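You operate a simulated robot arm through the tools that you are given. There is no shell and no other tool. Be economical: measure what you need, move in short steps, check, and stop when the job is done.

You are at the controls of a simulated two-armed robot. One attempt, no reset.

## Task
Hold the blue parts tray on the top of the packing table steady with one hand and put the purple pad in it with the other.

Only the result counts: the job must be done as asked and must still hold three seconds after the hand-in. Knocking over, shifting, dropping, spilling or breaking anything else fails it.

## Robot
Two 7-joint arms with two-finger parallel grippers on one trunk, on a base that drives. Base frame: it is fixed to the floor where the robot stands at the start and does not move with it; the origin is under the middle of the robot, x ahead of it, y to its left, z up; the surface under the hand at the start is at about z = 850. Readings come in mm, degrees, newtons and seconds.
The left shoulder is at the start at [70, 134, 1151], the right one opposite. With the tool pointing down near the work surface each hand reaches from about 180 to 640 mm from the robot's upright axis, wherever it stands, measured 20 degrees to its own side. Places, roughly: purple pad (4x4x5 cm) [500, 200, 900]. Payload 1.57 kg a hand.
The TCP of each hand is the grasp point between the finger pads, 30 mm short of the fingertips. In the tool frame z runs along the fingers and y along their closing line. Largest opening 80 mm; finger width 17, thickness 12; the body of the gripper, 40 by 82 mm, starts 80 mm behind the TCP.
Orientation is that of the tool frame in the base frame, as a unit quaternion [w, x, y, z]. With the fingers straight down and closing along the base's y, the tool's x points along the base's -x, its y along +y and its z along -z.

## Interface
- The arms move only by the tool arm_command. It takes "left_deltas", "right_deltas" or both (then of equal length, played together; a hand with none holds still); each is a list of rows, each a list of 7 numbers: the shift along the base's x, y, z in mm, then the turn, a rotation vector about the base's x, y, z in degrees, then the closure, from 0 (fully open) to 1 (shut). In form: [[tx, ty, tz, rx, ry, rz, jaw], ...]. A call has 1 to 12 rows; each row is the pose to reach, as a shift and turn from the pose commanded when the call began. Rows are played at 5 a second. More than 50 mm and 8.6 degrees between two rows, or a gripper value outside its range, and nothing of the call is played. A pose out of reach is approached as far as the arm can. The call stops where the force on the tool passes 40 N (or 10 N more than at its start, if that is more) or the arm is blocked; 0.2 s more then pass. Each finger travels about 153 mm/s and halts on what it meets, pressing with about 34 N; the grip force reading is that of the motor and also rises with nothing between the fingers. The clock runs only during rows and for 0.2 s after the last one: add rows that repeat a pose to give the fingers time. It gives the time, the measured TCP pose, the force on the tool (base axes), the opening and the grip force at its end, in the units of the frame above (readings bear some noise), with the torque about the TCP (base axes, N m) and any sound that the robot's microphone picked up, and new pictures: "pictures" is both (left out), scene, wrist or none (wrist: the cameras of the hands that moved).
- Cameras (640 x 400 px; columns grow to the right, rows downward): "scene" is now at [121.5, 48.7, 1385.2]; the picture's right is [0.58, -0.82, 0.00], its down [-0.43, -0.31, -0.85] and it looks along [0.69, 0.49, -0.53] (base axes); focal length 283 px, centre (320, 200). "left" rides on the left gripper at [72, 7, -122] in its tool frame; the picture's right is [-0.09, 1.00, 0.00], its down [-0.84, -0.08, -0.54] and it looks along [-0.54, -0.05, 0.84] (tool axes); focal length 238 px, centre (320, 200). "right" rides on the right gripper at [72, -7, -122] in its tool frame; the picture's right is [0.09, 1.00, 0.00], its down [-0.84, 0.08, -0.54] and it looks along [-0.54, 0.05, 0.84] (tool axes); focal length 238 px, centre (320, 200).
- lift_body(by): slides the trunk up (or, below 0, down) by that many mm; the arms and the scene camera ride with it, the base frame stays. It gives what a move gives, with no picture.
- roll_base(legs): drives the robot by 1 to 6 legs, each [ahead, left, turn to the left] in mm, mm and degrees, along the robot's own axes; the way and the turn of a leg run together, so that a leg with both is an arc; at most 1500 mm and 180 degrees a leg. The arms and the cameras ride along, it lands a little off, and it stops where it bumps. It gives what a move gives, and a new picture of the scene camera.
- pan_tilt(pan, tilt): turns the head with the scene camera to pan (to the left, within 86 degrees either way) and tilt (down, from -29 to 69), counted from straight ahead of the robot. It gives what a move gives, and a new picture of the scene camera.
- locate(camera, pixels): there is no depth. For up to 12 entries [column, row, z] of the newest picture of that camera ("zoom" is the newest enlarged one), the place [x, y] in the base frame at which the ray of that pixel passes the height z, good to about 2 mm. It takes no simulated time.
- enlarge(camera, box): a new picture of the part [left, top, right, bottom] of that camera's present view, enlarged. It takes no simulated time.
- finish_job(): hands the job in; it is judged then, once.

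Keep the steps short. Do not move on a guess: measure, check each grasp and each placing, and mend mistakes. In all there are 80 turns and 260 pictures (those below and enlarged ones count). Leave the grippers open and the arms clear of the work at the hand-in unless told otherwise, and finish with a single line.

The tools are called after "Emit:" as name(argument=value, ...) on one line, values as JSON. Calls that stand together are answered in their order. arm_command: Moves the arms, as the interface text tells. Its arguments: {"type":"object","properties":{"left_deltas":{"type":"array","items":{"type":"array","items":{"type":"number"}}},"right_deltas":{"type":"array","items":{"type":"array","items":{"type":"number"}}},"pictures":{"type":"string","enum":["both","scene","wrist","none"]}},"required":[]} The other tools are called the same way: lift_body (by) slides the trunk up or down; roll_base (legs) drives the base; pan_tilt (pan, tilt) turns the head that bears the scene camera; locate (camera, pixels) gives the place at which the rays of pixels pass given heights; enlarge (camera, box) takes an enlarged picture of a part of a camera's view; finish_job () hands the job in.

At the start:

```text
time_s: 0.0
left_tool_pos: [317.1, 422.7, 1197.1]
left_orientation: [0.001, -0.001, 1.0, -0.001]
left_ft_force: [0.2, 0.4, 0.9]
left_wrist_torque: [0.01, 0.01, 0.01]
left_gripper_width: 80.1
left_finger_force: 0.1
right_tool_pos: [389.6, 12.5, 1160.2]
right_orientation: [0.001, 0.0, 1.0, 0.0]
right_ft_force: [0.2, -0.3, -0.8]
right_wrist_torque: [0.04, 0.02, 0.01]
right_gripper_width: 80.0
right_finger_force: 0.0
trunk travel left (down, up): [-725.0, 215.0]
robot x, y, heading: [0.8, 1.0, 0.3]
head pan, tilt: [35.4, 31.9]
```

scene: 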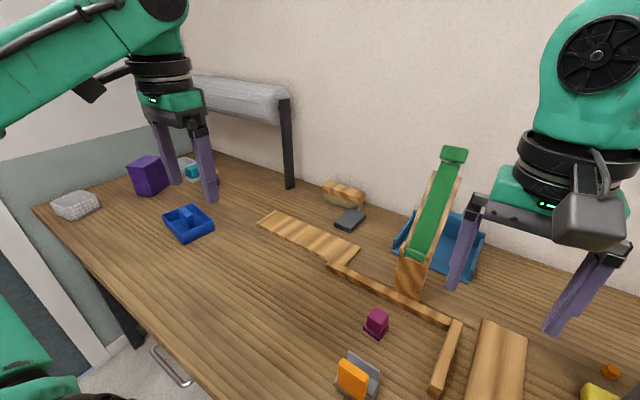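
right: 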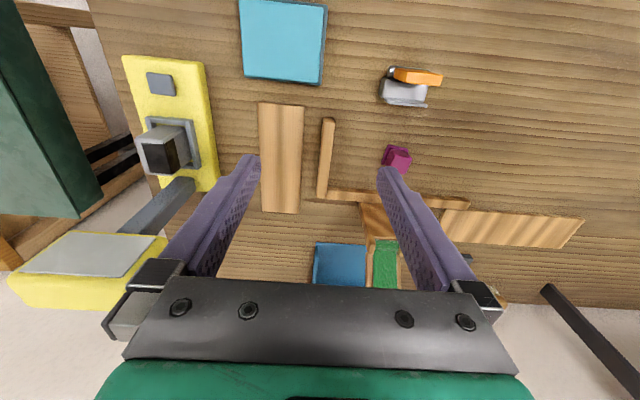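
left: 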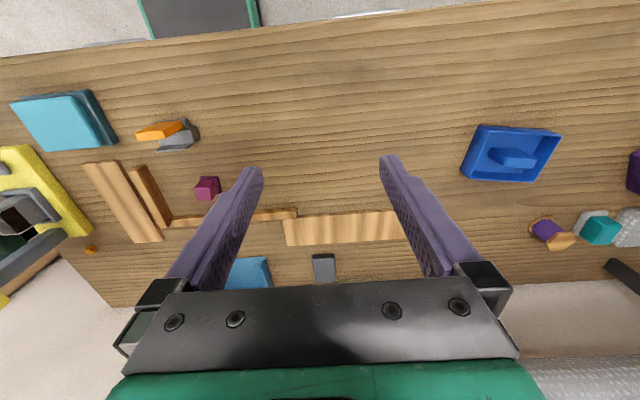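

I see a blue tray near scene (188,222), a magenta block near (376,322), and other purple things near (147,175) and (210,180). I'll measure them and enlarge the views.

Emit:
locate(camera="scene", pixels=[[376, 335, 850], [376, 322, 875], [188, 222, 860], [163, 222, 850], [192, 243, 850], [214, 229, 850], [147, 190, 850], [40, 207, 850], [240, 400, 850]])

Emit:
enlarge(camera="scene", box=[300, 280, 480, 400])

Emit:
enlarge(camera="scene", box=[100, 140, 280, 252])

Emit:
enlarge(camera="left", box=[440, 100, 640, 260])

```text
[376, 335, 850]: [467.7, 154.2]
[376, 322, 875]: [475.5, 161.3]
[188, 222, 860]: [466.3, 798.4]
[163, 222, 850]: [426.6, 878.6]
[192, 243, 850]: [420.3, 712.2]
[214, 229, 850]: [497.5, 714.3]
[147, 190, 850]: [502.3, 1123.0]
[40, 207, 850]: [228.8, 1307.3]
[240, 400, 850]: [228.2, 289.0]
```

```text
3.33 times, centred on (390, 340) of scene
```

zoom: 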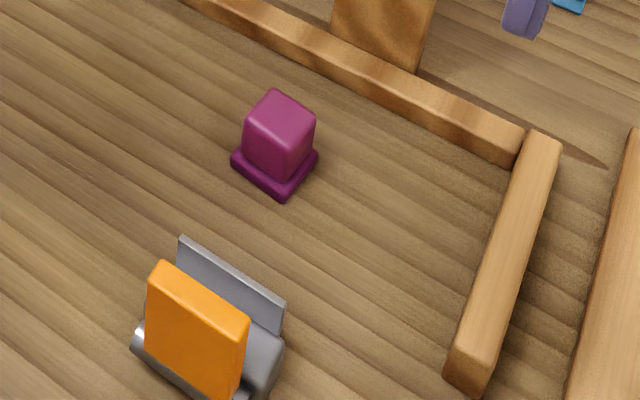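

```text
3.56 times, centred on (190, 196) of scene
```

zoom: 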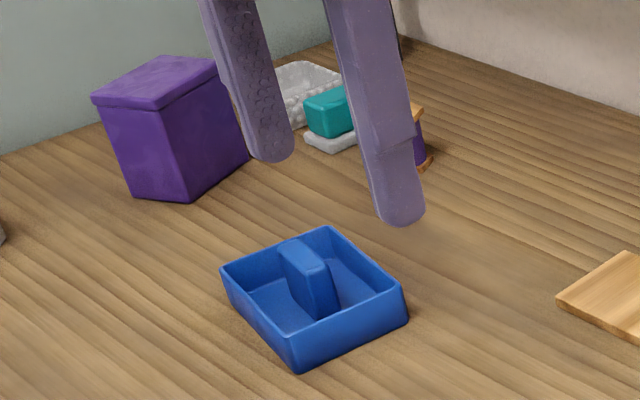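

```text
2.50 times, centred on (540, 180) of left
```

zoom: 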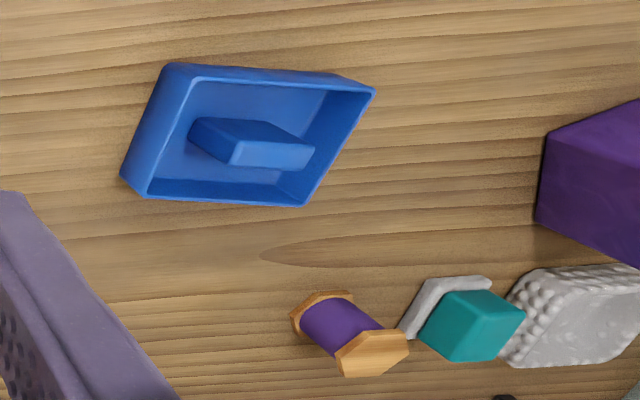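

I'll cross-check the heights of the pad and the tray with the other cameras.

Emit:
locate(camera="left", pixels=[[207, 200, 850], [207, 200, 870], [207, 200, 890], [462, 171, 850], [507, 182, 850], [560, 133, 890], [478, 126, 890], [545, 235, 850]])

Emit:
locate(camera="right", pixels=[[395, 166, 850], [395, 166, 870], [395, 166, 890]])

Emit:
enlarge(camera="right", box=[330, 40, 490, 220])

Emit:
enlarge(camera="left", box=[120, 100, 280, 220])

Emit:
locate(camera="scene", pixels=[[376, 335, 870], [376, 335, 890], [379, 336, 850], [365, 328, 850], [389, 328, 850]])

```text
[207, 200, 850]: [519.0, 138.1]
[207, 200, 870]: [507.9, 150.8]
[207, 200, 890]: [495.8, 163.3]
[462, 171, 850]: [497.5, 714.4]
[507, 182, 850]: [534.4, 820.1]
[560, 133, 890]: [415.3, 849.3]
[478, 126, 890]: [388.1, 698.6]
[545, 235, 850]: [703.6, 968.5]
```

```text
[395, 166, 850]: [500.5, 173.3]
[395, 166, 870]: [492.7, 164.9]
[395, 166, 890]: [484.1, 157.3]
```

```text
2.22 times, centred on (410, 130) of right
```

zoom: 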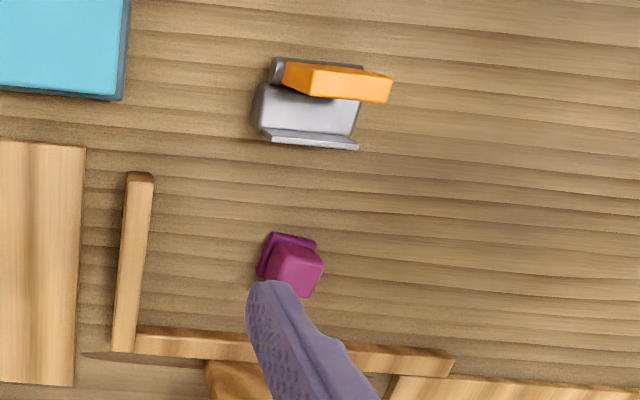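

```text
3.33 times, centred on (200, 160) of left
```

zoom: 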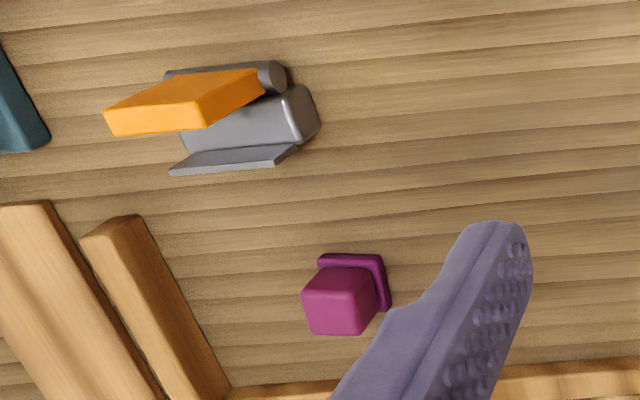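

```text
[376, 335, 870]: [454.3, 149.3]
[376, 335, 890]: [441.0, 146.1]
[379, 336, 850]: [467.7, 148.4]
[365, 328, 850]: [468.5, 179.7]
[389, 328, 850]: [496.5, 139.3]
```

The pad's base stands on z≈850 near (482,160), with the tray around (460,790). Before driving left, I'll look around for floor obstacles.

Emit:
pan_tilt(pan=80, tilt=50)

Emit:
locate(camera="scene", pixels=[[320, 200, 0], [320, 200, 850], [100, 200, 0], [540, 200, 0], [320, 50, 0], [500, 50, 0]])

```text
time_s: 1.1
left_tool_pos: [315.5, 422.7, 1197.4]
left_orientation: [0.0, 0.0, 1.0, 0.0]
left_ft_force: [-0.2, 0.0, 0.1]
left_wrist_torque: [0.04, 0.0, -0.01]
left_gripper_width: 80.2
left_finger_force: 0.1
right_tool_pos: [387.8, 12.7, 1159.3]
right_orientation: [0.0, 0.001, 1.0, 0.0]
right_ft_force: [1.2, 0.4, -0.2]
right_wrist_torque: [-0.03, 0.0, 0.03]
right_gripper_width: 80.0
right_finger_force: 0.1
trunk travel left (down, up): [-725.0, 215.0]
robot x, y, heading: [-1.0, -4.9, -0.1]
head pan, tilt: [80.0, 50.0]
```

scene: 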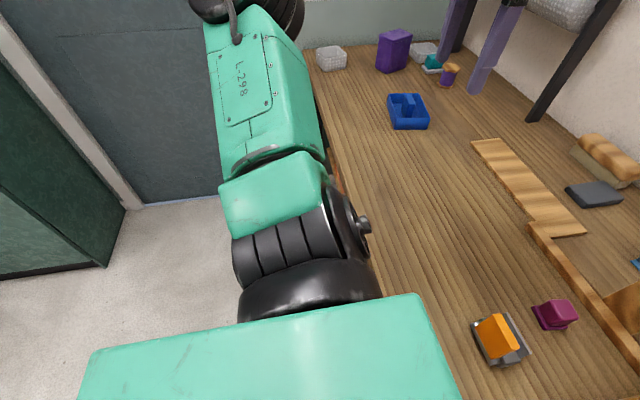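

```text
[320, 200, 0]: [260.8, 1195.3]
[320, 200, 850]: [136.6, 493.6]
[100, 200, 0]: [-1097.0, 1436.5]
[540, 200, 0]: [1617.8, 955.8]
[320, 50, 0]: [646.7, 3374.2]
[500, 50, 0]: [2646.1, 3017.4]
```

The floor to the left is clear. Next I'll drive 300 mm left so the pad lies comfortably on the right hand's side.

Emit:
roll_base(legs=[[0, 300, 0]])

Emit:
pan_tilt(pan=-5, tilt=50)

Emit:
arm_command(right_deltas=[[0, 0, 0, 0, 0, 0, 0]])

```text
time_s: 3.2
left_tool_pos: [318.1, 720.8, 1198.3]
left_orientation: [-0.001, 0.002, 1.0, 0.0]
left_ft_force: [0.1, -0.4, -0.2]
left_wrist_torque: [0.04, 0.02, 0.01]
left_gripper_width: 80.0
left_finger_force: 0.1
right_tool_pos: [389.3, 310.6, 1158.9]
right_orientation: [0.001, 0.002, 1.0, 0.001]
right_ft_force: [0.4, 0.7, 0.5]
right_wrist_torque: [0.02, 0.01, 0.01]
right_gripper_width: 80.2
right_finger_force: 0.1
trunk travel left (down, up): [-725.0, 215.0]
robot x, y, heading: [0.2, 302.0, 0.0]
head pan, tilt: [80.0, 50.0]
```

scene: 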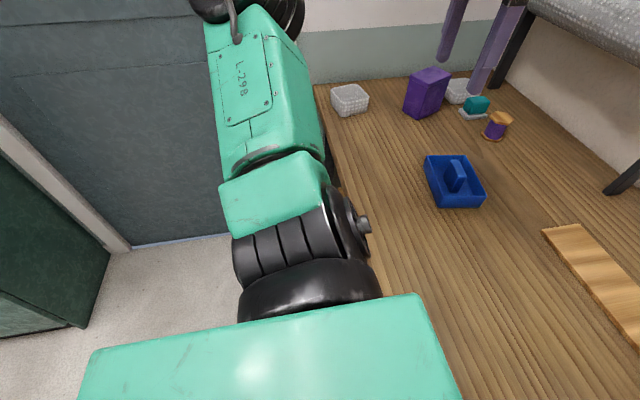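

```text
time_s: 4.8
left_tool_pos: [316.7, 723.2, 1197.2]
left_orientation: [0.0, 0.002, 1.0, 0.0]
left_ft_force: [-0.1, -0.4, 0.4]
left_wrist_torque: [-0.03, 0.02, 0.01]
left_gripper_width: 80.0
left_finger_force: 0.0
right_tool_pos: [390.2, 311.5, 1159.5]
right_orientation: [0.0, 0.001, 1.0, 0.0]
right_ft_force: [-0.4, 0.1, 0.8]
right_wrist_torque: [0.0, 0.0, 0.01]
right_gripper_width: 80.0
right_finger_force: 0.1
trunk travel left (down, up): [-725.0, 215.0]
robot x, y, heading: [-1.3, 298.3, 0.0]
head pan, tilt: [-5.0, 50.0]
```

scene: 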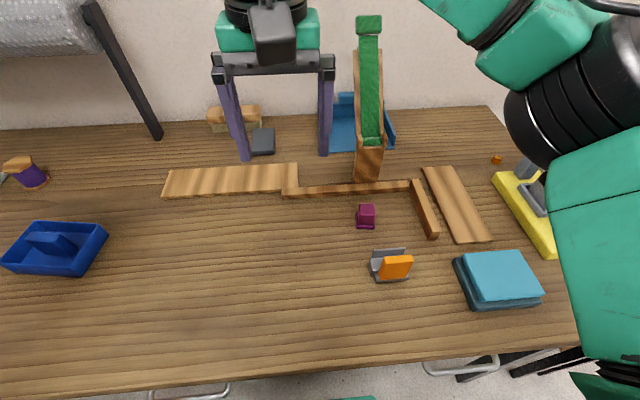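

```text
time_s: 5.2
left_tool_pos: [318.8, 722.3, 1195.9]
left_orientation: [0.0, 0.002, 1.0, -0.001]
left_ft_force: [-0.6, -0.1, -1.0]
left_wrist_torque: [-0.03, 0.01, 0.01]
left_gripper_width: 80.1
left_finger_force: 0.1
right_tool_pos: [388.9, 311.3, 1158.3]
right_orientation: [0.0, 0.001, 1.0, 0.0]
right_ft_force: [-0.3, 0.8, -0.7]
right_wrist_torque: [-0.01, 0.0, -0.01]
right_gripper_width: 80.0
right_finger_force: 0.1
trunk travel left (down, up): [-725.0, 215.0]
robot x, y, heading: [3.1, 300.1, 0.0]
head pan, tilt: [-5.0, 50.0]
```

scene: 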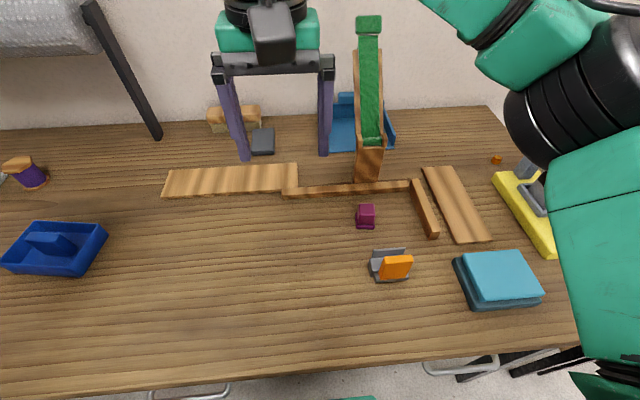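
right: 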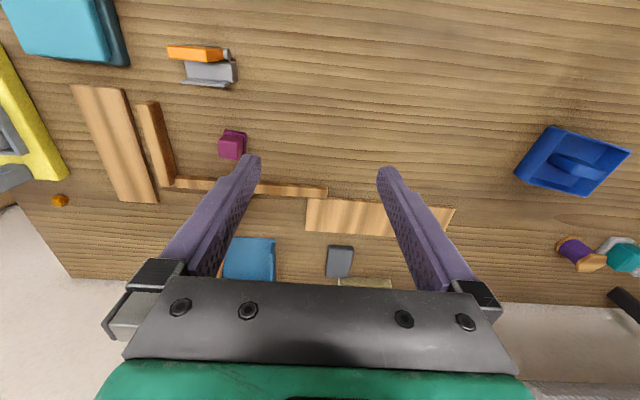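

Now I'll take a close look at the pad (scene 366,215) and locate it in both views.

Emit:
enlarge(camera="scene", box=[334, 195, 398, 235])

Emit:
enlarge(camera="right", box=[200, 120, 264, 160])

Emit:
locate(camera="right", pixels=[[231, 160, 890], [220, 157, 900], [241, 159, 900], [247, 133, 850], [222, 130, 850]])

Emit:
locate(camera="scene", pixels=[[356, 229, 850], [376, 229, 850], [359, 205, 900], [375, 205, 900]])

```text
10.00 times, centred on (366, 215) of scene
```

zoom: 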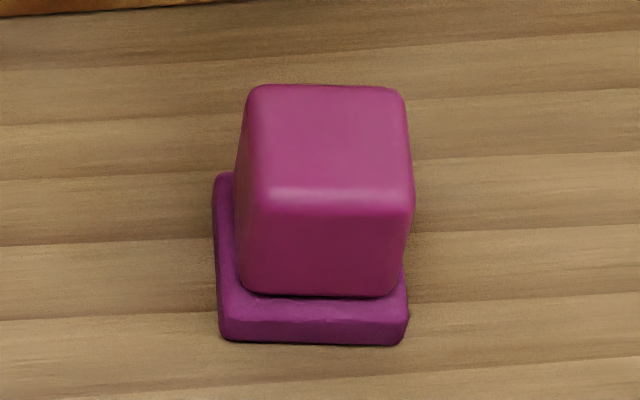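

```text
10.00 times, centred on (232, 140) of right
```

zoom: 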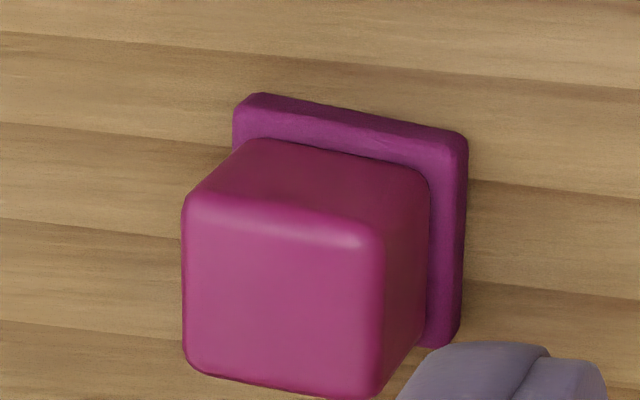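

```text
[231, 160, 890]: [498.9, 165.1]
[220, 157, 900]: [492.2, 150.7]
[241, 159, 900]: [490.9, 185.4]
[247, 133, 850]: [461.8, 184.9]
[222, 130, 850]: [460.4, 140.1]
```

```text
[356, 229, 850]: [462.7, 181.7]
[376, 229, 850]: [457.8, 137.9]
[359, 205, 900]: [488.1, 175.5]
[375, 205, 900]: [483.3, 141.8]
```

I'll refine with exact corners from the zoomed views.

Emit:
locate(camera="zoom", pixels=[[236, 100, 860], [466, 138, 860], [462, 330, 860], [186, 198, 900], [380, 235, 900], [375, 395, 900], [186, 360, 900]])

Emit:
locate(camera="scene", pixels=[[356, 228.8, 850], [374.4, 229.5, 850], [360.2, 215.2, 900], [375.4, 215.8, 900], [359, 203.6, 900], [374.4, 203.8, 900]])

```text
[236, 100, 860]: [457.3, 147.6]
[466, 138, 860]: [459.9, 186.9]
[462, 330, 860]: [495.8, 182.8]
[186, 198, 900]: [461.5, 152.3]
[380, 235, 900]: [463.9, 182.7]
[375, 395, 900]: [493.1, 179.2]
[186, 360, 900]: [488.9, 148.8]
```

```text
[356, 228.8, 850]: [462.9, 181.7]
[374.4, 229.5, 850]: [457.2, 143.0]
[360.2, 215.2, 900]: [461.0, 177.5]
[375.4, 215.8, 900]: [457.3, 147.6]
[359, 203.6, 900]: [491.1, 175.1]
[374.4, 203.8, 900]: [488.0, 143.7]
```

The pad's upper block is about 31 mm wide, centred near (476.5,163.5) with yaw about −5.5°. Its flange tops out at z≈860. I'll move the right hand above it.

Emit:
arm_command(right_deltas=[[15, -25, -34, 0, 0, -1, 0], [30, -50, -68, 0, 0, -2, 0], [45, -75, -102, 0, 0, -3, 0], [60, -100, -136, 0, 0, -4, 0], [75, -125, -170, 0, 0, -5, 0], [87.5, -148, -198, 0, 0, -5.5, 0], [87.5, -148, -198, 0, 0, -5.5, 0]])

Emit:
enlarge(camera="right", box=[200, 100, 440, 250])

```text
time_s: 6.8
left_tool_pos: [318.6, 722.1, 1197.3]
left_orientation: [0.0, 0.002, 1.0, -0.001]
left_ft_force: [-0.1, 1.1, 0.9]
left_wrist_torque: [0.01, -0.02, 0.0]
left_gripper_width: 79.9
left_finger_force: 0.0
right_tool_pos: [476.3, 163.6, 962.3]
right_orientation: [0.0, 0.05, 0.999, 0.0]
right_ft_force: [-0.5, 0.1, -0.2]
right_wrist_torque: [-0.02, 0.0, 0.01]
right_gripper_width: 80.0
right_finger_force: 0.1
trunk travel left (down, up): [-725.0, 215.0]
robot x, y, heading: [-1.5, 302.9, -0.2]
head pan, tilt: [-5.0, 50.0]
```

scene: 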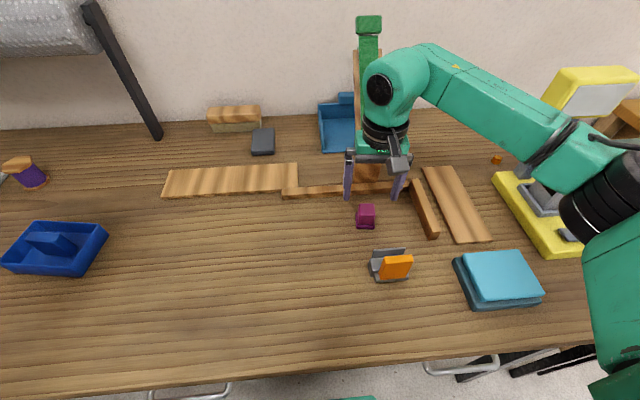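
right: 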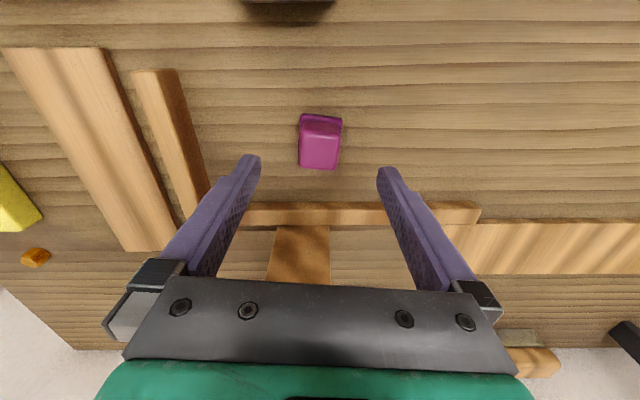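

```text
2.67 times, centred on (320, 175) of right
```

zoom: 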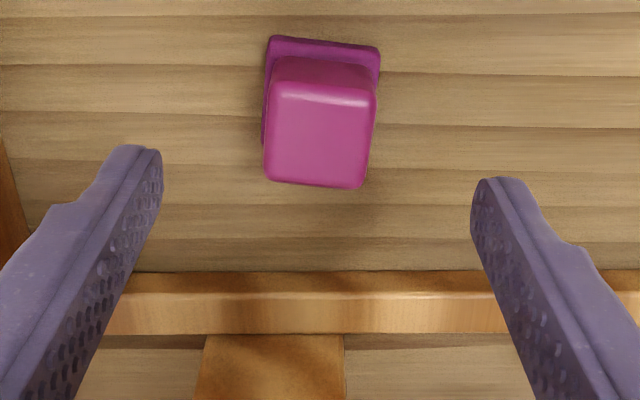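

The block looks aligned with the finger line. I'll check its centre numerically.

Emit:
locate(camera="zoom", pixels=[[272, 90, 900], [376, 103, 900], [263, 176, 900], [362, 187, 900], [270, 36, 860], [380, 50, 860]])

```text
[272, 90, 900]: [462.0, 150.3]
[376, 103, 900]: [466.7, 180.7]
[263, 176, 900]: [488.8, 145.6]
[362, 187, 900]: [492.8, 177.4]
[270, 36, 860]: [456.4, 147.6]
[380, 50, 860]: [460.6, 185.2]
```

Centre is (477.6,163.5) and yaw about −8°. I'll turn 2.5° more and go down to z≈893, leaving the tips above the flange.

Emit:
arm_command(right_deltas=[[1, 0, -35, 0, 0, -2.5, 0], [1, 0, -60, 0, 0, -2.5, 0], [1, 0, -68.5, 0, 0, -2.5, 0], [1, 0, -68.5, 0, 0, -2.5, 0]])

Emit:
enlarge(camera="scene", box=[318, 160, 430, 240])

```text
time_s: 7.8
left_tool_pos: [318.4, 721.1, 1197.5]
left_orientation: [0.0, 0.001, 1.0, 0.0]
left_ft_force: [0.0, -0.2, -0.9]
left_wrist_torque: [0.0, 0.02, -0.01]
left_gripper_width: 80.2
left_finger_force: 0.1
right_tool_pos: [479.0, 162.8, 893.8]
right_orientation: [0.0, 0.072, 0.997, 0.0]
right_ft_force: [-0.9, -0.2, -1.0]
right_wrist_torque: [0.04, 0.02, -0.02]
right_gripper_width: 79.7
right_finger_force: 0.1
trunk travel left (down, up): [-725.0, 215.0]
robot x, y, heading: [-2.2, 300.8, -0.4]
head pan, tilt: [-5.0, 50.0]
```

scene: 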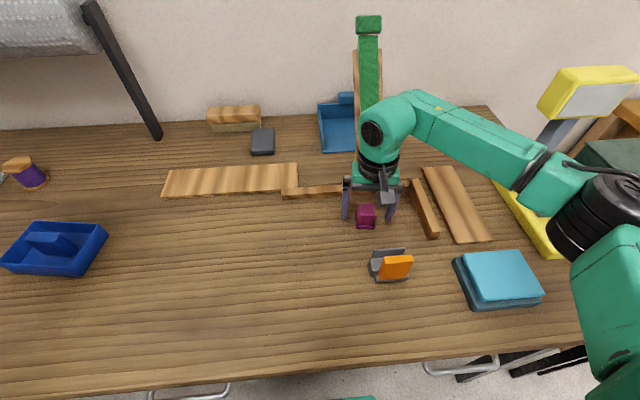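
right: 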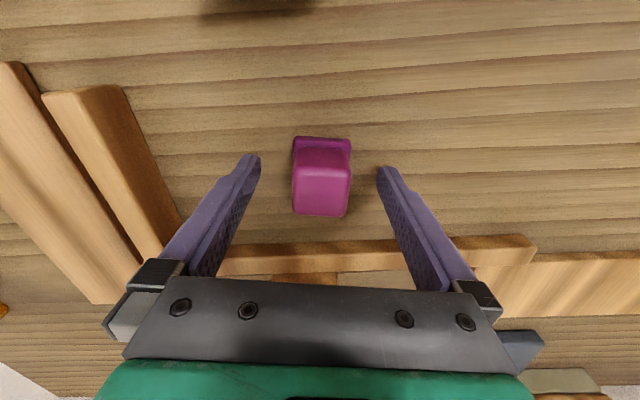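

```text
5.00 times, centred on (374, 200) of scene
```

zoom: 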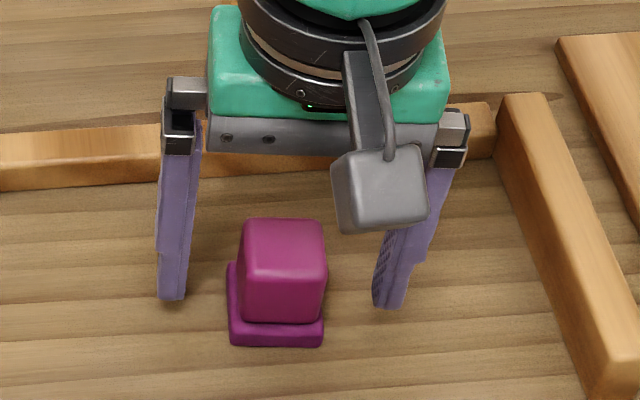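

The fingertips look slightly behind the block, so I'll verify by locating them.

Emit:
locate(camera="zoom", pixels=[[160, 297, 864], [185, 298, 864], [374, 304, 864], [404, 306, 864], [235, 340, 850], [320, 343, 850], [243, 318, 860]])

Emit:
locate(camera="right", pixels=[[294, 176, 900], [351, 176, 900], [294, 213, 900], [346, 216, 900], [293, 138, 860], [350, 141, 860]])

```text
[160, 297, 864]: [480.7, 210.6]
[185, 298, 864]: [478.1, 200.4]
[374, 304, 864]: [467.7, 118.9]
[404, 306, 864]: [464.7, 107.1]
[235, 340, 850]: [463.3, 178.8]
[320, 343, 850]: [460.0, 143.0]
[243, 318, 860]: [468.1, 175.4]
```

```text
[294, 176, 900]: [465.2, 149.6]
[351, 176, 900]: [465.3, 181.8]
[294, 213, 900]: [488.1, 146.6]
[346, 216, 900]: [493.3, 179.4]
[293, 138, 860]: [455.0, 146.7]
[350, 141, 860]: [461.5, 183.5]
```

Fingers and block are centred on each other (≈478,163). Now I'll close on it.

Emit:
arm_command(right_deltas=[[0, 0, 0, 0, 0, 0, 0.4], [0, 0, 0, 0, 0, 0, 0.7], [0, 0, 0, 0, 0, 0, 1], [0, 0, 0, 0, 0, 0, 1]], pictures="wrist")

```text
time_s: 8.8
left_tool_pos: [318.0, 722.8, 1197.3]
left_orientation: [0.0, 0.002, 1.0, 0.0]
left_ft_force: [-0.3, 0.6, 0.0]
left_wrist_torque: [0.03, 0.01, 0.0]
left_gripper_width: 80.3
left_finger_force: 0.0
right_tool_pos: [479.3, 163.2, 893.8]
right_orientation: [0.001, 0.072, 0.997, 0.0]
right_ft_force: [-0.8, 0.4, 0.5]
right_wrist_torque: [-0.03, 0.0, -0.03]
right_gripper_width: 33.1
right_finger_force: 33.7
trunk travel left (down, up): [-725.0, 215.0]
robot x, y, heading: [0.4, 301.1, -0.3]
head pan, tilt: [-5.0, 50.0]
```

right: 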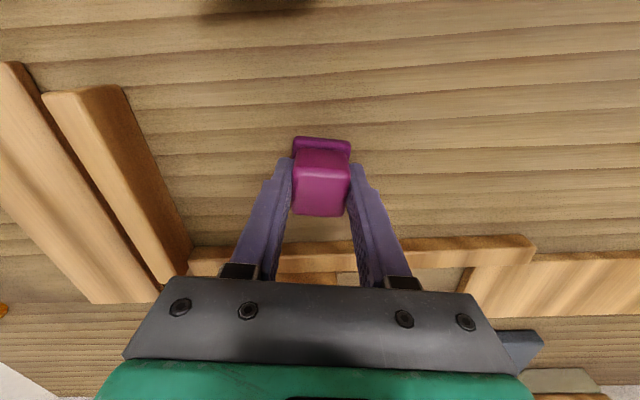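

Gripped at 33 mm. Next I'll lift by about 190 mm, keeping the fingers shut.

Emit:
arm_command(right_deltas=[[0, 0, 20, 0, 0, 0, 1], [0, 0, 60, 0, 0, 0, 1], [0, 0, 105, 0, 0, 0, 1], [0, 0, 150, 0, 0, 0, 1], [0, 0, 190, 0, 0, 4, 1], [0, 0, 190, 0, 0, 8, 1]])

```text
time_s: 10.2
left_tool_pos: [318.1, 721.5, 1197.3]
left_orientation: [0.0, 0.003, 1.0, 0.0]
left_ft_force: [0.4, 0.2, -0.8]
left_wrist_torque: [-0.03, -0.02, -0.01]
left_gripper_width: 80.0
left_finger_force: 0.1
right_tool_pos: [479.0, 163.8, 1082.6]
right_orientation: [0.0, 0.0, 1.0, 0.0]
right_ft_force: [-0.3, -0.1, -0.2]
right_wrist_torque: [-0.02, -0.02, -0.04]
right_gripper_width: 33.3
right_finger_force: 34.1
trunk travel left (down, up): [-725.0, 215.0]
robot x, y, heading: [0.8, 301.4, -0.1]
head pan, tilt: [-5.0, 50.0]
```

scene: 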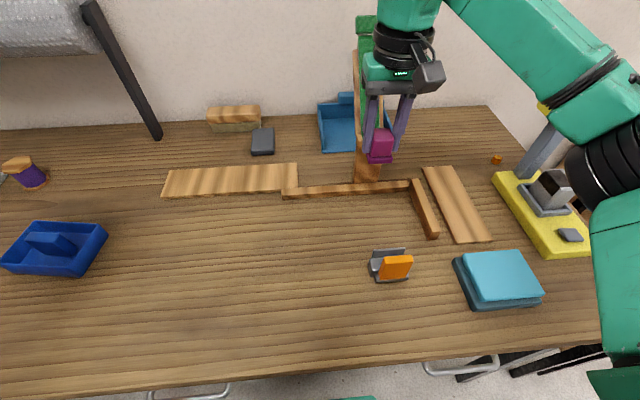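
right: 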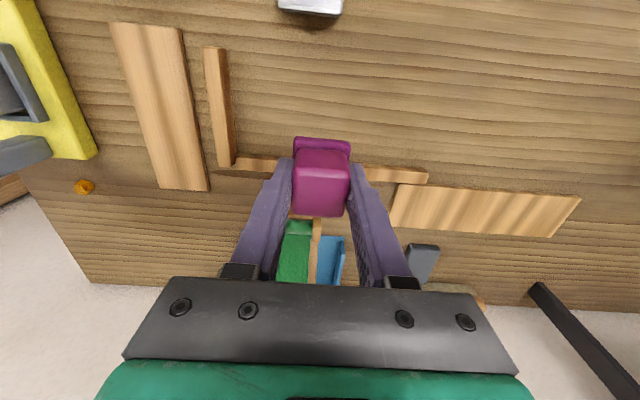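

The pad is held. I'll check the packing-roll post and the tray before driving.

Emit:
locate(camera="scene", pixels=[[154, 139, 850], [88, 5, 1150], [8, 262, 850], [72, 277, 850], [105, 232, 890], [30, 189, 850]])

Emit:
arm_command(left_deltas=[[0, -40, 0, 0, 0, 0, 0], [0, -80, 0, 0, 0, 0, 0], [0, -120, 0, 0, 0, 0, 0], [0, -150, 0, 0, 0, 0, 0]], right_deltas=[[-20, 0, 0, 0, 0, 0, 1], [-40, 0, 0, 0, 0, 0, 1], [-60, 0, 0, 0, 0, 0, 1], [-80, 0, 0, 0, 0, 0, 1]])

```text
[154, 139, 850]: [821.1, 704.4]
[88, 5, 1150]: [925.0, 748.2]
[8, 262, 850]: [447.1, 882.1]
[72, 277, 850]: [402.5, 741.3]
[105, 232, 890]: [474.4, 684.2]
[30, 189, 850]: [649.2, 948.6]
```

```text
time_s: 11.2
left_tool_pos: [317.2, 570.4, 1198.1]
left_orientation: [0.0, 0.002, 1.0, 0.001]
left_ft_force: [-0.5, 0.0, -0.3]
left_wrist_torque: [0.01, -0.03, 0.01]
left_gripper_width: 79.9
left_finger_force: 0.1
right_tool_pos: [397.7, 162.5, 1083.2]
right_orientation: [0.001, 0.001, 1.0, 0.0]
right_ft_force: [0.3, 0.1, -0.8]
right_wrist_torque: [0.06, -0.03, -0.03]
right_gripper_width: 33.1
right_finger_force: 34.0
trunk travel left (down, up): [-725.0, 215.0]
robot x, y, heading: [0.9, 301.1, -0.1]
head pan, tilt: [-5.0, 50.0]
```

scene: 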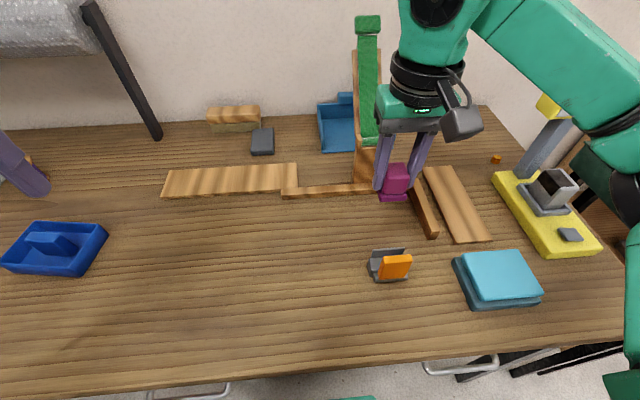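
right: 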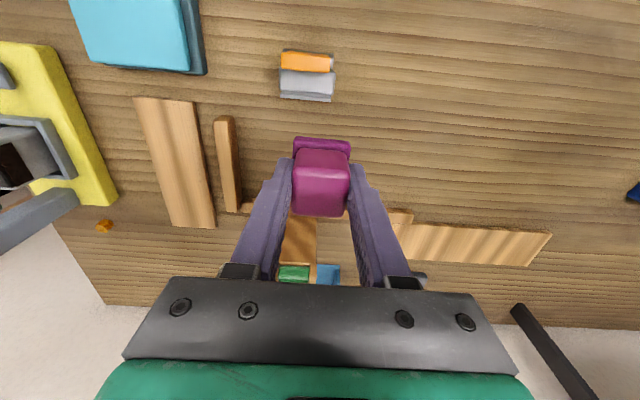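
left: 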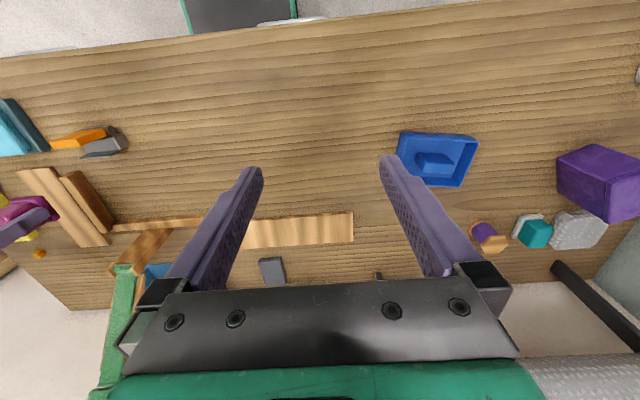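

The roll is far back (x>800), so the way is clear. I'll drive left 460 mm and look down at the tray.

Emit:
roll_base(legs=[[0, 460, 0]])

Emit:
pan_tilt(pan=2, tilt=60)

Emit:
enlarge(camera="scene", box=[200, 100, 440, 250])

Emit:
arm_command(left_deltas=[[0, 0, 0, 0, 0, 0, 0]], pictures="wrist")

```text
time_s: 13.9
left_tool_pos: [318.6, 1032.1, 1197.8]
left_orientation: [0.0, 0.002, 1.0, 0.001]
left_ft_force: [0.6, -0.3, 0.5]
left_wrist_torque: [-0.01, -0.01, 0.01]
left_gripper_width: 79.9
left_finger_force: 0.0
right_tool_pos: [399.7, 623.7, 1082.1]
right_orientation: [0.0, 0.001, 1.0, 0.001]
right_ft_force: [0.1, 0.7, -0.4]
right_wrist_torque: [0.01, 0.01, -0.01]
right_gripper_width: 33.3
right_finger_force: 34.1
trunk travel left (down, up): [-725.0, 215.0]
robot x, y, heading: [5.3, 763.5, 0.1]
head pan, tilt: [-5.0, 50.0]
```

scene: 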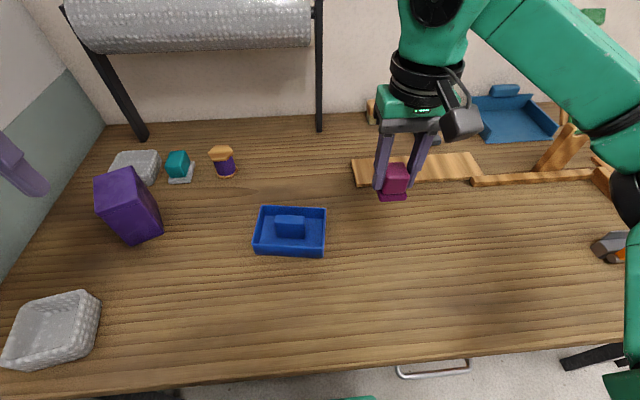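

```text
time_s: 14.7
left_tool_pos: [317.9, 1032.4, 1196.7]
left_orientation: [0.0, 0.002, 1.0, 0.0]
left_ft_force: [-0.4, 0.3, -0.5]
left_wrist_torque: [-0.05, 0.03, -0.02]
left_gripper_width: 80.2
left_finger_force: 0.1
right_tool_pos: [399.4, 624.4, 1082.9]
right_orientation: [0.0, 0.002, 1.0, 0.0]
right_ft_force: [-0.7, -0.1, -0.4]
right_wrist_torque: [-0.04, 0.02, -0.01]
right_gripper_width: 33.2
right_finger_force: 34.0
trunk travel left (down, up): [-725.0, 215.0]
robot x, y, heading: [-0.7, 757.2, -0.2]
head pan, tilt: [2.0, 60.0]
```

scene: 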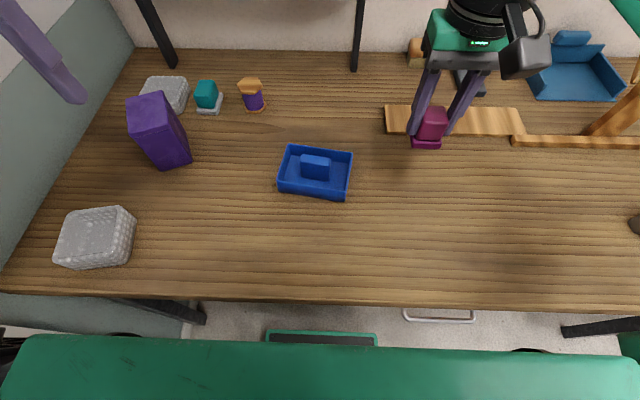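

```text
2.67 times, centred on (320, 175) of scene
```

zoom: 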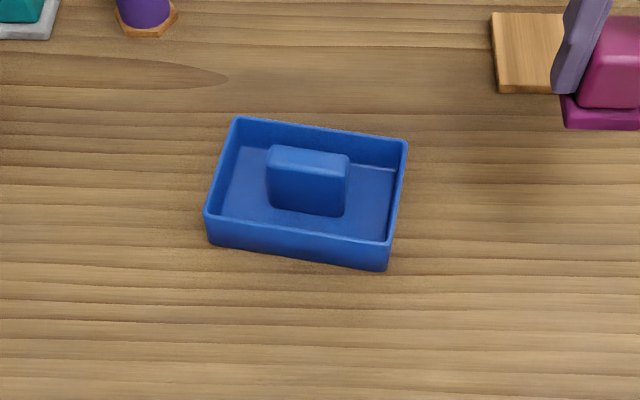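

```text
time_s: 15.1
left_tool_pos: [319.4, 1032.1, 1197.1]
left_orientation: [0.0, 0.002, 1.0, 0.0]
left_ft_force: [-0.5, -0.1, 1.1]
left_wrist_torque: [-0.04, 0.0, 0.02]
left_gripper_width: 79.9
left_finger_force: 0.0
right_tool_pos: [398.8, 623.6, 1082.4]
right_orientation: [0.0, 0.001, 1.0, 0.0]
right_ft_force: [-0.2, -0.5, 0.3]
right_wrist_torque: [-0.02, -0.05, 0.0]
right_gripper_width: 33.2
right_finger_force: 33.8
trunk travel left (down, up): [-725.0, 215.0]
robot x, y, heading: [-2.9, 760.5, 0.2]
head pan, tilt: [2.0, 60.0]
```

left: 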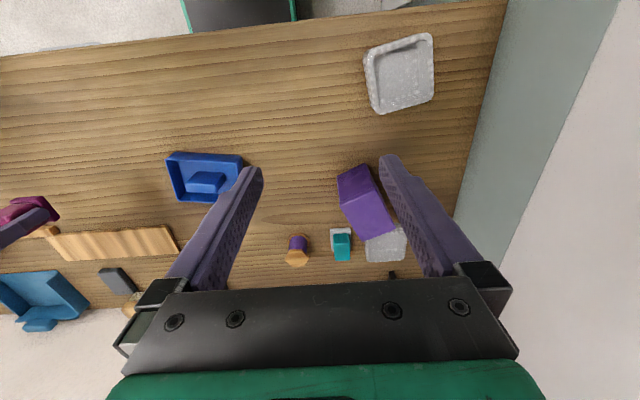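

Now I'll measure the tray: its rim corners at candidate heights, its base corners, and the central block.

Emit:
locate(camera="zoom", pixels=[[209, 243, 850], [385, 271, 850], [205, 212, 880], [389, 243, 880], [407, 142, 880], [237, 118, 880], [274, 208, 855], [342, 216, 855], [268, 160, 895], [346, 170, 895], [272, 146, 895], [350, 156, 895]])

Emit:
locate(camera="scene", pixels=[[276.9, 179.5, 890], [346, 191, 890]])

Emit:
enlarge(camera="left", box=[140, 130, 268, 210])

```text
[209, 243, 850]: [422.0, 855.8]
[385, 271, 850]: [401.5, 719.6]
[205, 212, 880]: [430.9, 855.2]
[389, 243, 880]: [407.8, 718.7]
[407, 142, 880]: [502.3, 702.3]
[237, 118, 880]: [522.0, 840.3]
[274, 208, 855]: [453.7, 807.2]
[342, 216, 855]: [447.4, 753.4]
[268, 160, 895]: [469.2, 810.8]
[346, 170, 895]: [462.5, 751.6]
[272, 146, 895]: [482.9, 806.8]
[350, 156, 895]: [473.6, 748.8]
```

```text
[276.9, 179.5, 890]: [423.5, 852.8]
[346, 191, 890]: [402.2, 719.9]
```

```text
5.00 times, centred on (204, 170) of left
```

zoom: 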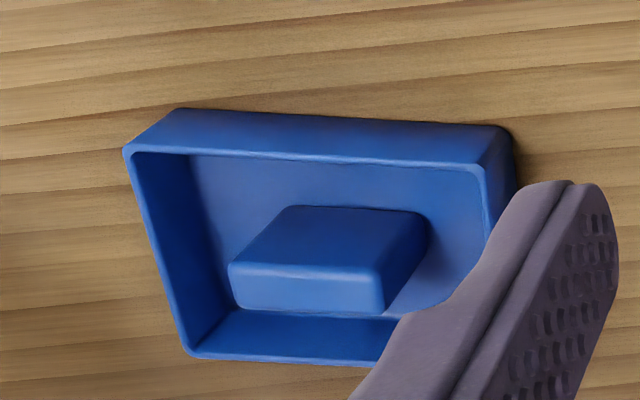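

The rim is at about z=890 and the tray is about 135×93 mm, yaw ≈ −9°, with a fixed central block. I need a straight-down view to know the gaps, so I'll bring the left hand above the tray.

Emit:
arm_command(left_deltas=[[30, -34, 0, 0, 0, 0, 0], [60, -68, 0, 0, 0, 0, 0], [90, -102, 0, 0, 0, 0, 0], [120, -136, 0, 0, 0, 0, 0], [150, -170, 0, 0, 0, 0, 0], [180, -204, 0, 0, 0, 0, 0], [210, -238, 0, 0, 0, 0, 0], [210, -238, -48, 0, 0, 0, 0], [210, -238, -96, 0, 0, 0, 0], [210, -238, -144, 0, 0, 0, 0], [210, -238, -170, 0, 0, 0, 0], [210, -238, -170, 0, 0, 0, 0]])

Emit:
enlarge(camera="left", box=[200, 0, 440, 150])

```text
time_s: 17.6
left_tool_pos: [477.5, 849.8, 1028.7]
left_orientation: [0.0, 0.002, 1.0, 0.0]
left_ft_force: [0.0, 0.2, -0.3]
left_wrist_torque: [-0.02, -0.01, -0.01]
left_gripper_width: 80.0
left_finger_force: 0.0
left hand out of reach, approached as far as the arm can: row 5, 6, 7, 8, 9, 10, 11, 12
right_tool_pos: [400.6, 624.0, 1082.3]
right_orientation: [0.0, 0.0, 1.0, -0.001]
right_ft_force: [0.6, 0.0, 0.4]
right_wrist_torque: [-0.04, -0.02, -0.02]
right_gripper_width: 33.1
right_finger_force: 33.5
trunk travel left (down, up): [-725.0, 215.0]
robot x, y, heading: [0.8, 762.6, -0.3]
head pan, tilt: [2.0, 60.0]
```

scene: 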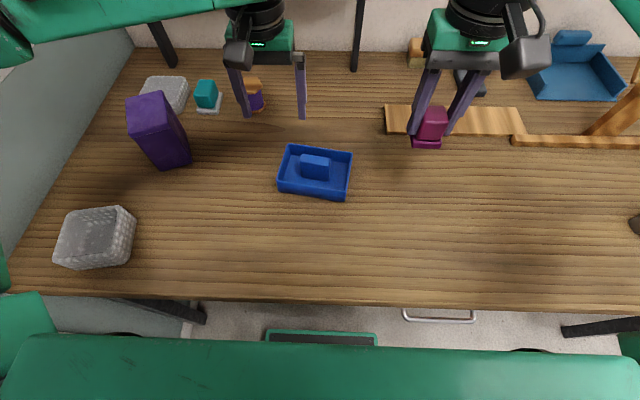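
left: 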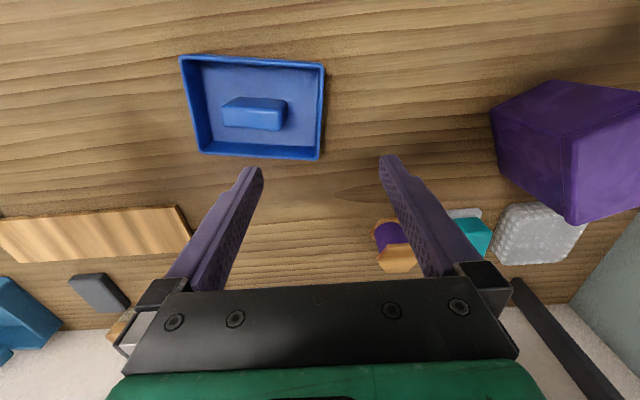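

```text
2.67 times, centred on (320, 75) of left
```

zoom: 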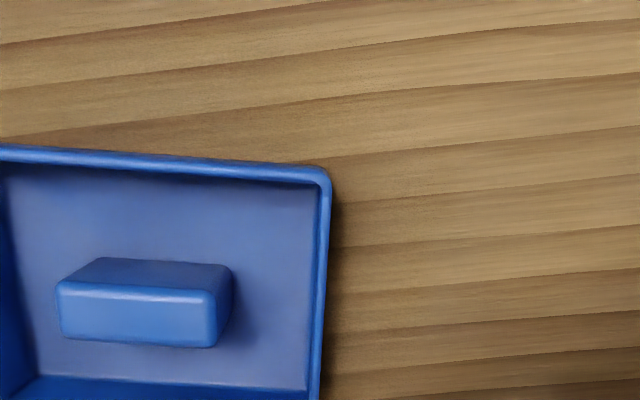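

The tray is seen well now at left-camera (180–325, 55–160). I'll enlarge and measure it.

Emit:
enlarge(camera="left", box=[168, 45, 344, 165])

```text
3.33 times, centred on (256, 105) of left
```

zoom: 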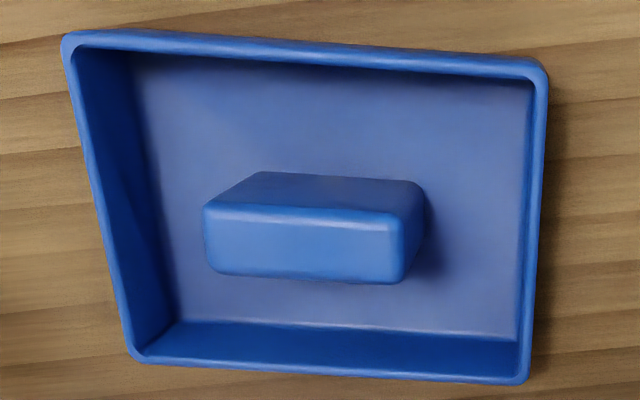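

Emit:
locate(camera="zoom", pixels=[[178, 320, 855], [519, 340, 855], [531, 88, 855], [133, 60, 855], [262, 172, 855], [422, 183, 855], [207, 207, 890], [395, 222, 890], [392, 283, 890], [210, 272, 890], [66, 36, 890], [546, 70, 890]])

Emit:
locate(camera="zoom", pixels=[[522, 384, 890], [132, 356, 890], [84, 48, 890], [528, 76, 890], [514, 372, 890], [148, 352, 890], [207, 207, 900], [395, 222, 900], [392, 283, 900], [210, 272, 900]])

Emit:
locate(camera="scene", pixels=[[300.5, 160, 890], [329.7, 163.7, 890], [302, 154.8, 890], [331.2, 158.5, 890], [300.5, 160, 900], [329.7, 163.7, 900], [302, 154.8, 900], [331.2, 158.5, 900], [302.7, 178, 855], [328.3, 181, 855]])

```text
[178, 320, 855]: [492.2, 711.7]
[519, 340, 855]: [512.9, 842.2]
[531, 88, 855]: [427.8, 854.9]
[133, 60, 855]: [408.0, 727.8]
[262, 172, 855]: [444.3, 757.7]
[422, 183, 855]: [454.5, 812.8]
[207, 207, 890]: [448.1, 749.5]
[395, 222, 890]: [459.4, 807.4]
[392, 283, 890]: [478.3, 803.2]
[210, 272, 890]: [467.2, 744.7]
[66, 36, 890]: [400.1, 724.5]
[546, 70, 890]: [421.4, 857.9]
```

```text
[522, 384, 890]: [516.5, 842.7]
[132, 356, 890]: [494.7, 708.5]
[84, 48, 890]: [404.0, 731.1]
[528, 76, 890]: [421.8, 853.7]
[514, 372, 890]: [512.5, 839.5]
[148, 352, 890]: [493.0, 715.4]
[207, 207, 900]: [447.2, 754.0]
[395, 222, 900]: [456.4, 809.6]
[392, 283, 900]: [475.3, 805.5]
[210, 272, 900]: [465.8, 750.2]
```

```text
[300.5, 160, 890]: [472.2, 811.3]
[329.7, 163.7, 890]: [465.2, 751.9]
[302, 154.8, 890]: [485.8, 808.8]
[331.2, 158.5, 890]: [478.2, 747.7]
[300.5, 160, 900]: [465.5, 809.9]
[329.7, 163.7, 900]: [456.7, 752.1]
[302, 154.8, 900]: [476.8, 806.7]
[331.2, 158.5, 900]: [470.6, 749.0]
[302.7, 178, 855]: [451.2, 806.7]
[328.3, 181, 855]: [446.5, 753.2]
```

The tray's inside is about 125×91 mm, and the central block (about 56×21 mm, top ≈903) leaves gaps of about 35 mm, which is tight for the pad's 40 mm flange. I want a better straight-down view, so I'll try nudging the left hand inward.

Emit:
arm_command(left_deltas=[[0, -20, -10, 0, 0, 0, 0], [0, -40, -20, 0, 0, 0, 0], [0, -40, -20, 0, 0, 0, 0]], pictures="wrist")

Emit:
enlarge(camera="scene", box=[264, 132, 368, 212])

```text
time_s: 18.4
left_tool_pos: [459.8, 835.6, 1011.6]
left_orientation: [0.0, 0.002, 1.0, -0.001]
left_ft_force: [-0.2, -0.8, 0.0]
left_wrist_torque: [-0.02, -0.01, 0.0]
left_gripper_width: 80.3
left_finger_force: 0.0
left hand out of reach, approached as far as the arm can: row 1, 2, 3
right_tool_pos: [399.9, 624.8, 1082.8]
right_orientation: [0.0, 0.0, 1.0, 0.0]
right_ft_force: [0.6, -0.9, -1.2]
right_wrist_torque: [0.03, -0.01, 0.03]
right_gripper_width: 33.3
right_finger_force: 34.3
trunk travel left (down, up): [-725.0, 215.0]
robot x, y, heading: [4.3, 763.6, -0.0]
head pan, tilt: [2.0, 60.0]
```

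left: 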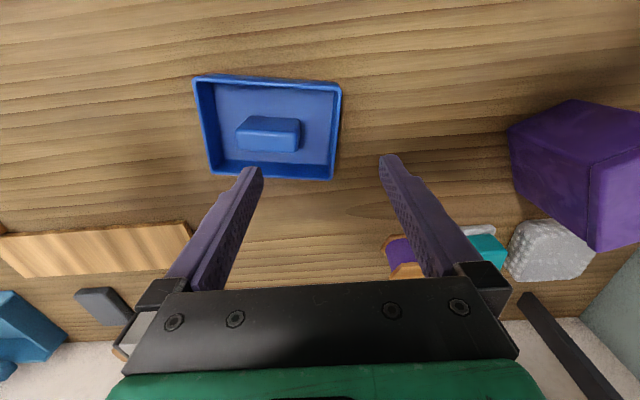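

```text
5.00 times, centred on (316, 172) of scene
```

zoom: 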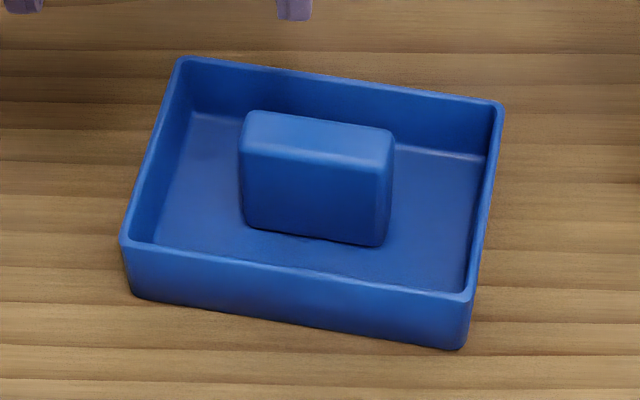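

I'll triangulate the floor height and the block's gaps from both views.

Emit:
locate(camera="zoom", pixels=[[193, 114, 853], [193, 114, 860], [484, 158, 853], [484, 158, 860], [249, 229, 853], [249, 229, 860], [381, 246, 853], [381, 246, 860], [498, 106, 890], [468, 296, 890], [125, 240, 890], [180, 62, 890]])

Emit:
enlarge(camera="left", box=[184, 68, 352, 184])

```text
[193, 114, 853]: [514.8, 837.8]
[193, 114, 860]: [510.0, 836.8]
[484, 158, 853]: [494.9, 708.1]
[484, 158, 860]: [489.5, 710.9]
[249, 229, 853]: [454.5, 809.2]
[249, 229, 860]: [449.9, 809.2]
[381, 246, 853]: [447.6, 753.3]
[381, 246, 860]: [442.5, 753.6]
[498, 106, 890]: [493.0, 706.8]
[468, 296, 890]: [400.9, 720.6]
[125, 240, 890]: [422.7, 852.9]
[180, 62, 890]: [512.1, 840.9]
```

```text
3.45 times, centred on (268, 126) of left
```

zoom: 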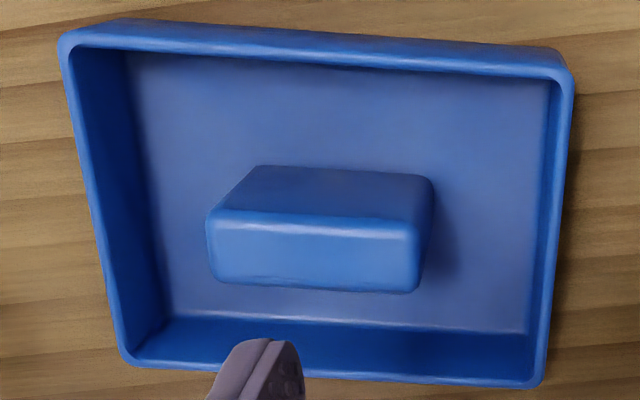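

Emit:
locate(camera="zoom", pixels=[[530, 335, 853], [530, 335, 860], [170, 314, 853], [170, 314, 860], [257, 166, 853], [257, 166, 860], [432, 177, 853], [432, 177, 860], [568, 70, 890], [546, 385, 890], [124, 362, 890], [62, 40, 890]])

Emit:
locate(camera="zoom", pixels=[[210, 214, 903], [418, 232, 903], [415, 293, 903], [214, 279, 903], [549, 84, 853], [124, 58, 853]])

```text
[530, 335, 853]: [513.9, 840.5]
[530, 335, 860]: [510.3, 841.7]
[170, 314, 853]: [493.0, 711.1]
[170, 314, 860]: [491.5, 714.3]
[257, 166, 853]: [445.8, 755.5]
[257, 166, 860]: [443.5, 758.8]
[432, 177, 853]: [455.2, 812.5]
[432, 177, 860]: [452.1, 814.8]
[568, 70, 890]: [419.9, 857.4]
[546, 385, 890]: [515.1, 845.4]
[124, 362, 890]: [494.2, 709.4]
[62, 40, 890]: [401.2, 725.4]
```

```text
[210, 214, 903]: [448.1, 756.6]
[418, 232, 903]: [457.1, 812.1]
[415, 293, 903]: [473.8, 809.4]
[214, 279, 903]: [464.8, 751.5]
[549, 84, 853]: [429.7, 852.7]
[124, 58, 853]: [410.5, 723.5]
```

The gap is about 36 mm, so the pad's flange size matters. I'll measure it precisely on the held pad (opening reads 33.2 for the body; now z≈+189 above its former spot).

Emit:
enlarge(camera="right", box=[272, 125, 368, 185])

Emit:
enlarge(camera="scene", box=[392, 100, 472, 150])

```text
6.67 times, centred on (320, 155) of right
```

zoom: 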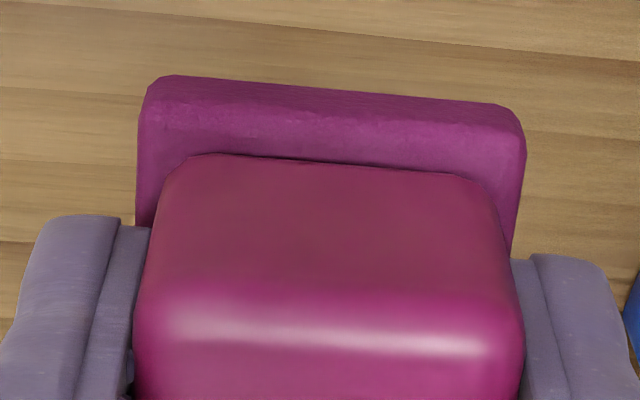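

```text
8.00 times, centred on (432, 125) of scene
```

zoom: 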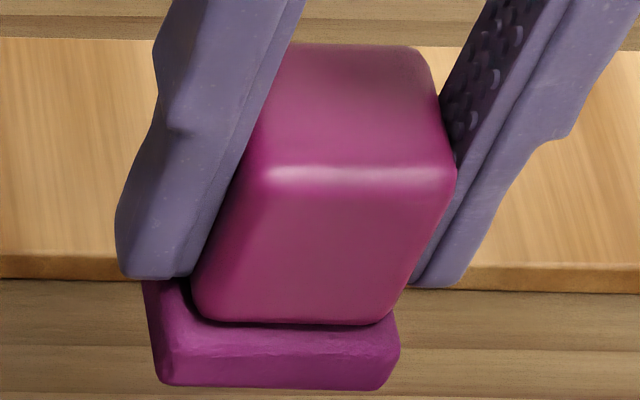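

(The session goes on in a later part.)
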